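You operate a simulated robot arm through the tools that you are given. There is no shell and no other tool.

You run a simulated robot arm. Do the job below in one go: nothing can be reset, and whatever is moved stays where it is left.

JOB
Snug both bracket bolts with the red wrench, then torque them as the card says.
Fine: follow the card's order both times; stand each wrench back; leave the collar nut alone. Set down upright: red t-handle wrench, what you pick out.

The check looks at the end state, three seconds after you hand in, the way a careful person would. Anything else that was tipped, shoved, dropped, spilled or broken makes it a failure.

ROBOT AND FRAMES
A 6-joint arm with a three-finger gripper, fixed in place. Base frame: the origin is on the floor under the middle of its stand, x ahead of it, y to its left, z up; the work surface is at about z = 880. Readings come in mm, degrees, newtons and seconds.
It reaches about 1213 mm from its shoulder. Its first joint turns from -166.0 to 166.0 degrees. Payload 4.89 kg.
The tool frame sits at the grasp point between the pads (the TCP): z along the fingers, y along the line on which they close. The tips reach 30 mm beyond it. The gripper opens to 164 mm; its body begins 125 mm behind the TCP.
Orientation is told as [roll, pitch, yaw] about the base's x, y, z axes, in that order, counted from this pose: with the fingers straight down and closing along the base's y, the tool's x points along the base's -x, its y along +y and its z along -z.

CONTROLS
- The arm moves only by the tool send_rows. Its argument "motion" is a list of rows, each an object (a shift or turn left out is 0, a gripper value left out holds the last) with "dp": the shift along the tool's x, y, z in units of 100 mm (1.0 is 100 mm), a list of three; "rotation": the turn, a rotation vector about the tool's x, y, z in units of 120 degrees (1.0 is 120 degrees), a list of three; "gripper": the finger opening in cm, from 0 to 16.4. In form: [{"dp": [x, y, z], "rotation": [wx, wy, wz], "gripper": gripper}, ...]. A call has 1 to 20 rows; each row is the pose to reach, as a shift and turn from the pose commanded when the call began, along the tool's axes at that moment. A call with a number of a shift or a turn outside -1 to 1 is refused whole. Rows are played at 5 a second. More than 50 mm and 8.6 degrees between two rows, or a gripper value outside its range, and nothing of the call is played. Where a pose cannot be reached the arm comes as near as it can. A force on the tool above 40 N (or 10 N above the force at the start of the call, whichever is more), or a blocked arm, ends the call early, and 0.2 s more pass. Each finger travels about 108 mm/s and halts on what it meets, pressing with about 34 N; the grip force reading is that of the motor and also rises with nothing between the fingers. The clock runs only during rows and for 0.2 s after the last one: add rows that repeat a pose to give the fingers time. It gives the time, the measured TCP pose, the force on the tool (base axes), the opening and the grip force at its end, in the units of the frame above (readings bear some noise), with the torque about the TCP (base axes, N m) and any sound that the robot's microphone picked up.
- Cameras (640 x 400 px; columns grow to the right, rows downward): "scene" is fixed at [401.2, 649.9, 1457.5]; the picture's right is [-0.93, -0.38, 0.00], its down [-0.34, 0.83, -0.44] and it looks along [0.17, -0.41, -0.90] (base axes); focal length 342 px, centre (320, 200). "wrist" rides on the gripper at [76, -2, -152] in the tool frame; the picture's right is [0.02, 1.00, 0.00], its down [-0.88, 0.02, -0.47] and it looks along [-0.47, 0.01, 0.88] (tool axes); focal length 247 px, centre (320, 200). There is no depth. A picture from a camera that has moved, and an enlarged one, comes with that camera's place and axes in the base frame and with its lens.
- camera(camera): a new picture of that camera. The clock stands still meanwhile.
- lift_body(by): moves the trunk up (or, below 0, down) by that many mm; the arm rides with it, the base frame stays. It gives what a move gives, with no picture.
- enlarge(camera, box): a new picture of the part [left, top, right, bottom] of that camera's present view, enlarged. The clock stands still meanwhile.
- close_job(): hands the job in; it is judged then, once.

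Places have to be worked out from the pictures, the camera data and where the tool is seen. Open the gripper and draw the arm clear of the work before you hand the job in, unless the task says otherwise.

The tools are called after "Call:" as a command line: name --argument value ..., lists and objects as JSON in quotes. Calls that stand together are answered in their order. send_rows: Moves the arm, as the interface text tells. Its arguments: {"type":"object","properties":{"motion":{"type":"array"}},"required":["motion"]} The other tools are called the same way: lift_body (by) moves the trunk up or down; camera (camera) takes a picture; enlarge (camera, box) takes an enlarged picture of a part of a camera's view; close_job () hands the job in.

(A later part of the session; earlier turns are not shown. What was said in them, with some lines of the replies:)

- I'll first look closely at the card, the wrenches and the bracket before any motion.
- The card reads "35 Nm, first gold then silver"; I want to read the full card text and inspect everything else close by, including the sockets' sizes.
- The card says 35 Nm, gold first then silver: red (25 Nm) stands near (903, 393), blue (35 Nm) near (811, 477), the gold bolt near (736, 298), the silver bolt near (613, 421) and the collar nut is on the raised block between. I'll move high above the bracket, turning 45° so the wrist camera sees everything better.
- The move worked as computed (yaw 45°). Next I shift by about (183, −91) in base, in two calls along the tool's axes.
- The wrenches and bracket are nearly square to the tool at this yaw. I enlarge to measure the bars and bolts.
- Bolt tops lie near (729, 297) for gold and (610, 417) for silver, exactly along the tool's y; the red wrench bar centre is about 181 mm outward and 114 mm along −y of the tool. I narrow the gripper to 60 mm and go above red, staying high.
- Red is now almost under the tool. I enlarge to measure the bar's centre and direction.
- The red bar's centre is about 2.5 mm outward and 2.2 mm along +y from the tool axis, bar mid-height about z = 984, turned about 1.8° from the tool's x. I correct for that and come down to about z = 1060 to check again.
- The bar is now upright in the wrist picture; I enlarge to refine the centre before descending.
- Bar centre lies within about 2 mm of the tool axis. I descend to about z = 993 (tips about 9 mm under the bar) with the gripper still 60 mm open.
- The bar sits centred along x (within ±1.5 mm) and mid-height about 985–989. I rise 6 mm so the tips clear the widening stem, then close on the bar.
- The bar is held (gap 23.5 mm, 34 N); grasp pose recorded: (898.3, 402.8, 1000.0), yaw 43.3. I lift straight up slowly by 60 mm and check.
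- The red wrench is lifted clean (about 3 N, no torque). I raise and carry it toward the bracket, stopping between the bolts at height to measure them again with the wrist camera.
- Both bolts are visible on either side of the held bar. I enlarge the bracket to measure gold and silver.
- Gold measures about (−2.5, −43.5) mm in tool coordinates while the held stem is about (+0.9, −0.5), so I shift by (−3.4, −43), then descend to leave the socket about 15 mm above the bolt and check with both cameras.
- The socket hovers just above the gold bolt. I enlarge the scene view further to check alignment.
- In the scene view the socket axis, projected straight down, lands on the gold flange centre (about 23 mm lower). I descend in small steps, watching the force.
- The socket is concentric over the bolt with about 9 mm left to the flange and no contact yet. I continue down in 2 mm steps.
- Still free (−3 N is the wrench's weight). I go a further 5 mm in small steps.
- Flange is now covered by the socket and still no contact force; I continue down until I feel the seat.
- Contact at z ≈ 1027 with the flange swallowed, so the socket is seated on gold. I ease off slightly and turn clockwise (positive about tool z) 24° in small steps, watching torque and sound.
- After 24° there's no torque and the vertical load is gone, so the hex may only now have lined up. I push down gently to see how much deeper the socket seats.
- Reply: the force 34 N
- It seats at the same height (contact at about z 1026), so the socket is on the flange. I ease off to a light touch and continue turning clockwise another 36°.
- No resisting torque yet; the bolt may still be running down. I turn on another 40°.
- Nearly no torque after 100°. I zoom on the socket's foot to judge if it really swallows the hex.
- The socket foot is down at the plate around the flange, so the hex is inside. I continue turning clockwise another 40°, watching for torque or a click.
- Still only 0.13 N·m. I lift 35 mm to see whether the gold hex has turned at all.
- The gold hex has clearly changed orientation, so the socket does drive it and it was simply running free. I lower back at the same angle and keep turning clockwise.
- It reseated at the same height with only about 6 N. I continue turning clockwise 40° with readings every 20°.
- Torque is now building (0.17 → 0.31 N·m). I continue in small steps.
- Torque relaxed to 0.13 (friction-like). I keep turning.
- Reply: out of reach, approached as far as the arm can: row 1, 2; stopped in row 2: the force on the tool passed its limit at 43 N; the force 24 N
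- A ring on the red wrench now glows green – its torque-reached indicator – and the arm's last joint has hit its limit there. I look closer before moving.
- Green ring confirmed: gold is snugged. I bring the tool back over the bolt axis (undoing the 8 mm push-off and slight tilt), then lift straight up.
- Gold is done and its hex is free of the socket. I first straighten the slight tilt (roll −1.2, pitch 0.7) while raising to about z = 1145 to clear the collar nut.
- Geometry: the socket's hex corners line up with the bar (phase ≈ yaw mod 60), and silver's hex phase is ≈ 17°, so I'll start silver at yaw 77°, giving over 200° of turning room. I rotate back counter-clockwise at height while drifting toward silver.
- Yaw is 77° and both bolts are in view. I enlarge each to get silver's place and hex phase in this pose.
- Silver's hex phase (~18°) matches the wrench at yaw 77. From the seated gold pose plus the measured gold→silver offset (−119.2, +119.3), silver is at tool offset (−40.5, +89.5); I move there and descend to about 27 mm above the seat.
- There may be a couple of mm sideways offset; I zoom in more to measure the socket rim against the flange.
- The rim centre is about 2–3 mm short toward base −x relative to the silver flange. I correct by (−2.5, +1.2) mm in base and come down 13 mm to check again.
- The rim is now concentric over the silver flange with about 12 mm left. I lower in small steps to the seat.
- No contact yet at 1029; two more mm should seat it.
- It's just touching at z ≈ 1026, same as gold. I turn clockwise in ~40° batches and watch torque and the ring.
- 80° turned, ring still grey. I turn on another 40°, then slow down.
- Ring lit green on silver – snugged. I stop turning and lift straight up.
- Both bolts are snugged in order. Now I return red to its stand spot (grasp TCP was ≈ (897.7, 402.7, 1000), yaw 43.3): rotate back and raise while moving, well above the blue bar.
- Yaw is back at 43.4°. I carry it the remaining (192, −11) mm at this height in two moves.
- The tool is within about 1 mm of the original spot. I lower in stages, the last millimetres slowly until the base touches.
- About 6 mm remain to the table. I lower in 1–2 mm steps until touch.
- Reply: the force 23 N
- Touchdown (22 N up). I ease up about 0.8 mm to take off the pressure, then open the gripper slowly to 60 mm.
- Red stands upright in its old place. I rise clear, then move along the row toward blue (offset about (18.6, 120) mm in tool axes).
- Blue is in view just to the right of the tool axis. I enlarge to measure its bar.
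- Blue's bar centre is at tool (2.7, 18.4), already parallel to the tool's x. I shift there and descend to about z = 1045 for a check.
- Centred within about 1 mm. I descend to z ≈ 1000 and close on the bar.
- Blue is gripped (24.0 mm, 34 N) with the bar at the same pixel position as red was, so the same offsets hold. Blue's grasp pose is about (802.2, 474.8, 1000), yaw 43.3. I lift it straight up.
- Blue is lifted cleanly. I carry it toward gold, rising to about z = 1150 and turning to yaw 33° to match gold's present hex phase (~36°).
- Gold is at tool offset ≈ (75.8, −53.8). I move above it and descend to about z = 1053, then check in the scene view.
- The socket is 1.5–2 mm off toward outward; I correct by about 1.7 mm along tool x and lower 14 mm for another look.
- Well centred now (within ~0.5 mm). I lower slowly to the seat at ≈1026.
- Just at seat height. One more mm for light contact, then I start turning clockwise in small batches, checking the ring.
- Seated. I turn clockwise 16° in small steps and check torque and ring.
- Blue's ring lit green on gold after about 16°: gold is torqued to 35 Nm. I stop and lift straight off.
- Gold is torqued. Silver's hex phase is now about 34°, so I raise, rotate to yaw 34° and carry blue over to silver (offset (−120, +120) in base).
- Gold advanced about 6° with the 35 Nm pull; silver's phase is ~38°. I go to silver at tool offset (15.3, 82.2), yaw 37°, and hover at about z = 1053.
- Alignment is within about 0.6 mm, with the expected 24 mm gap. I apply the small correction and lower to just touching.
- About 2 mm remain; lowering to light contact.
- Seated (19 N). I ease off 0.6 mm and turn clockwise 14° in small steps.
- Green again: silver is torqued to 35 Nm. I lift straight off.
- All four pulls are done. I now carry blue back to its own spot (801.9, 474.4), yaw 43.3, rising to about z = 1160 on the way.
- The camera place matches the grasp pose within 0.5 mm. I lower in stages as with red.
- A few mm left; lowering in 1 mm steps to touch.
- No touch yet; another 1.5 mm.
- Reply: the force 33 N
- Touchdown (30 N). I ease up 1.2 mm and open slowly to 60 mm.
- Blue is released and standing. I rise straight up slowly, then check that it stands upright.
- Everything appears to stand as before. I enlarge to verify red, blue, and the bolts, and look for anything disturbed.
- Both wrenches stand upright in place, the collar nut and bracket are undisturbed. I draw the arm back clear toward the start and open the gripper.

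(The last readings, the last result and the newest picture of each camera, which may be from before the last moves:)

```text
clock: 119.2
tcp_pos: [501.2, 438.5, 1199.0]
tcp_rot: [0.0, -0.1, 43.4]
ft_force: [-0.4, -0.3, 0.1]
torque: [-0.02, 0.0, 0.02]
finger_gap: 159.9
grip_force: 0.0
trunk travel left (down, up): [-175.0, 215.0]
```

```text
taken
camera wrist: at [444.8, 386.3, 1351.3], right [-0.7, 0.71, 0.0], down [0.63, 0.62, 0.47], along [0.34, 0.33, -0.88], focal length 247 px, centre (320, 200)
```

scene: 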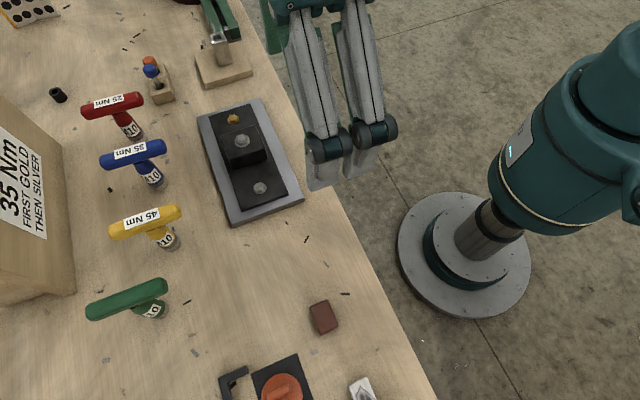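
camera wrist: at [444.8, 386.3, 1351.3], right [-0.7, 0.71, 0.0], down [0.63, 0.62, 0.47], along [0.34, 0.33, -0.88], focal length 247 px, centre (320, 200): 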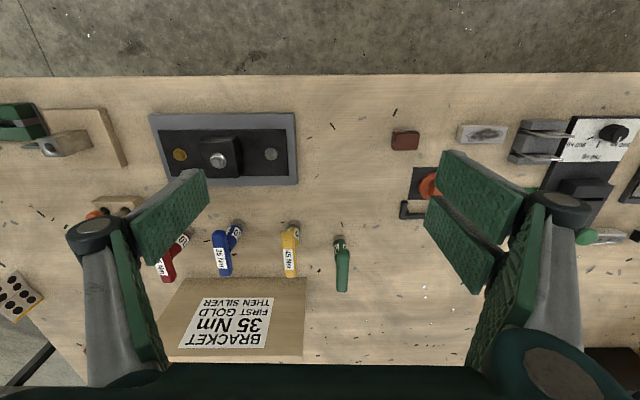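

The gripper is open and clear of the work. Red and blue stand upright in their places, both bolts were done in order (gold, then silver) with each wrench until its ring lit green, and the collar nut is untouched. I hand the job in.

Call:
close_job

```text
The job is handed in.
```

The job is handed in. Both bracket bolts were snugged with the red 25 Nm wrench, then torqued with the blue 35 Nm wrench. I did gold first and silver second both times, as the card says.

- **Torque reached:** each wrench's ring lit green on each bolt, and I took that as the torque being reached. The microphone picked up no click.
- **Past the signal:** on gold with the red wrench I kept turning until the arm's last joint hit its limit. I only saw the ring lit after that, so the wrench may have turned a few degrees past its signal.
- **Wrenches:** the red and blue wrenches are back upright where they stood, within about 2 mm.
- **Rest of the bench:** I did not touch the collar nut. In the last pictures nothing else looks moved or tipped.
- **Arm:** the gripper is open and the arm is clear of the work.
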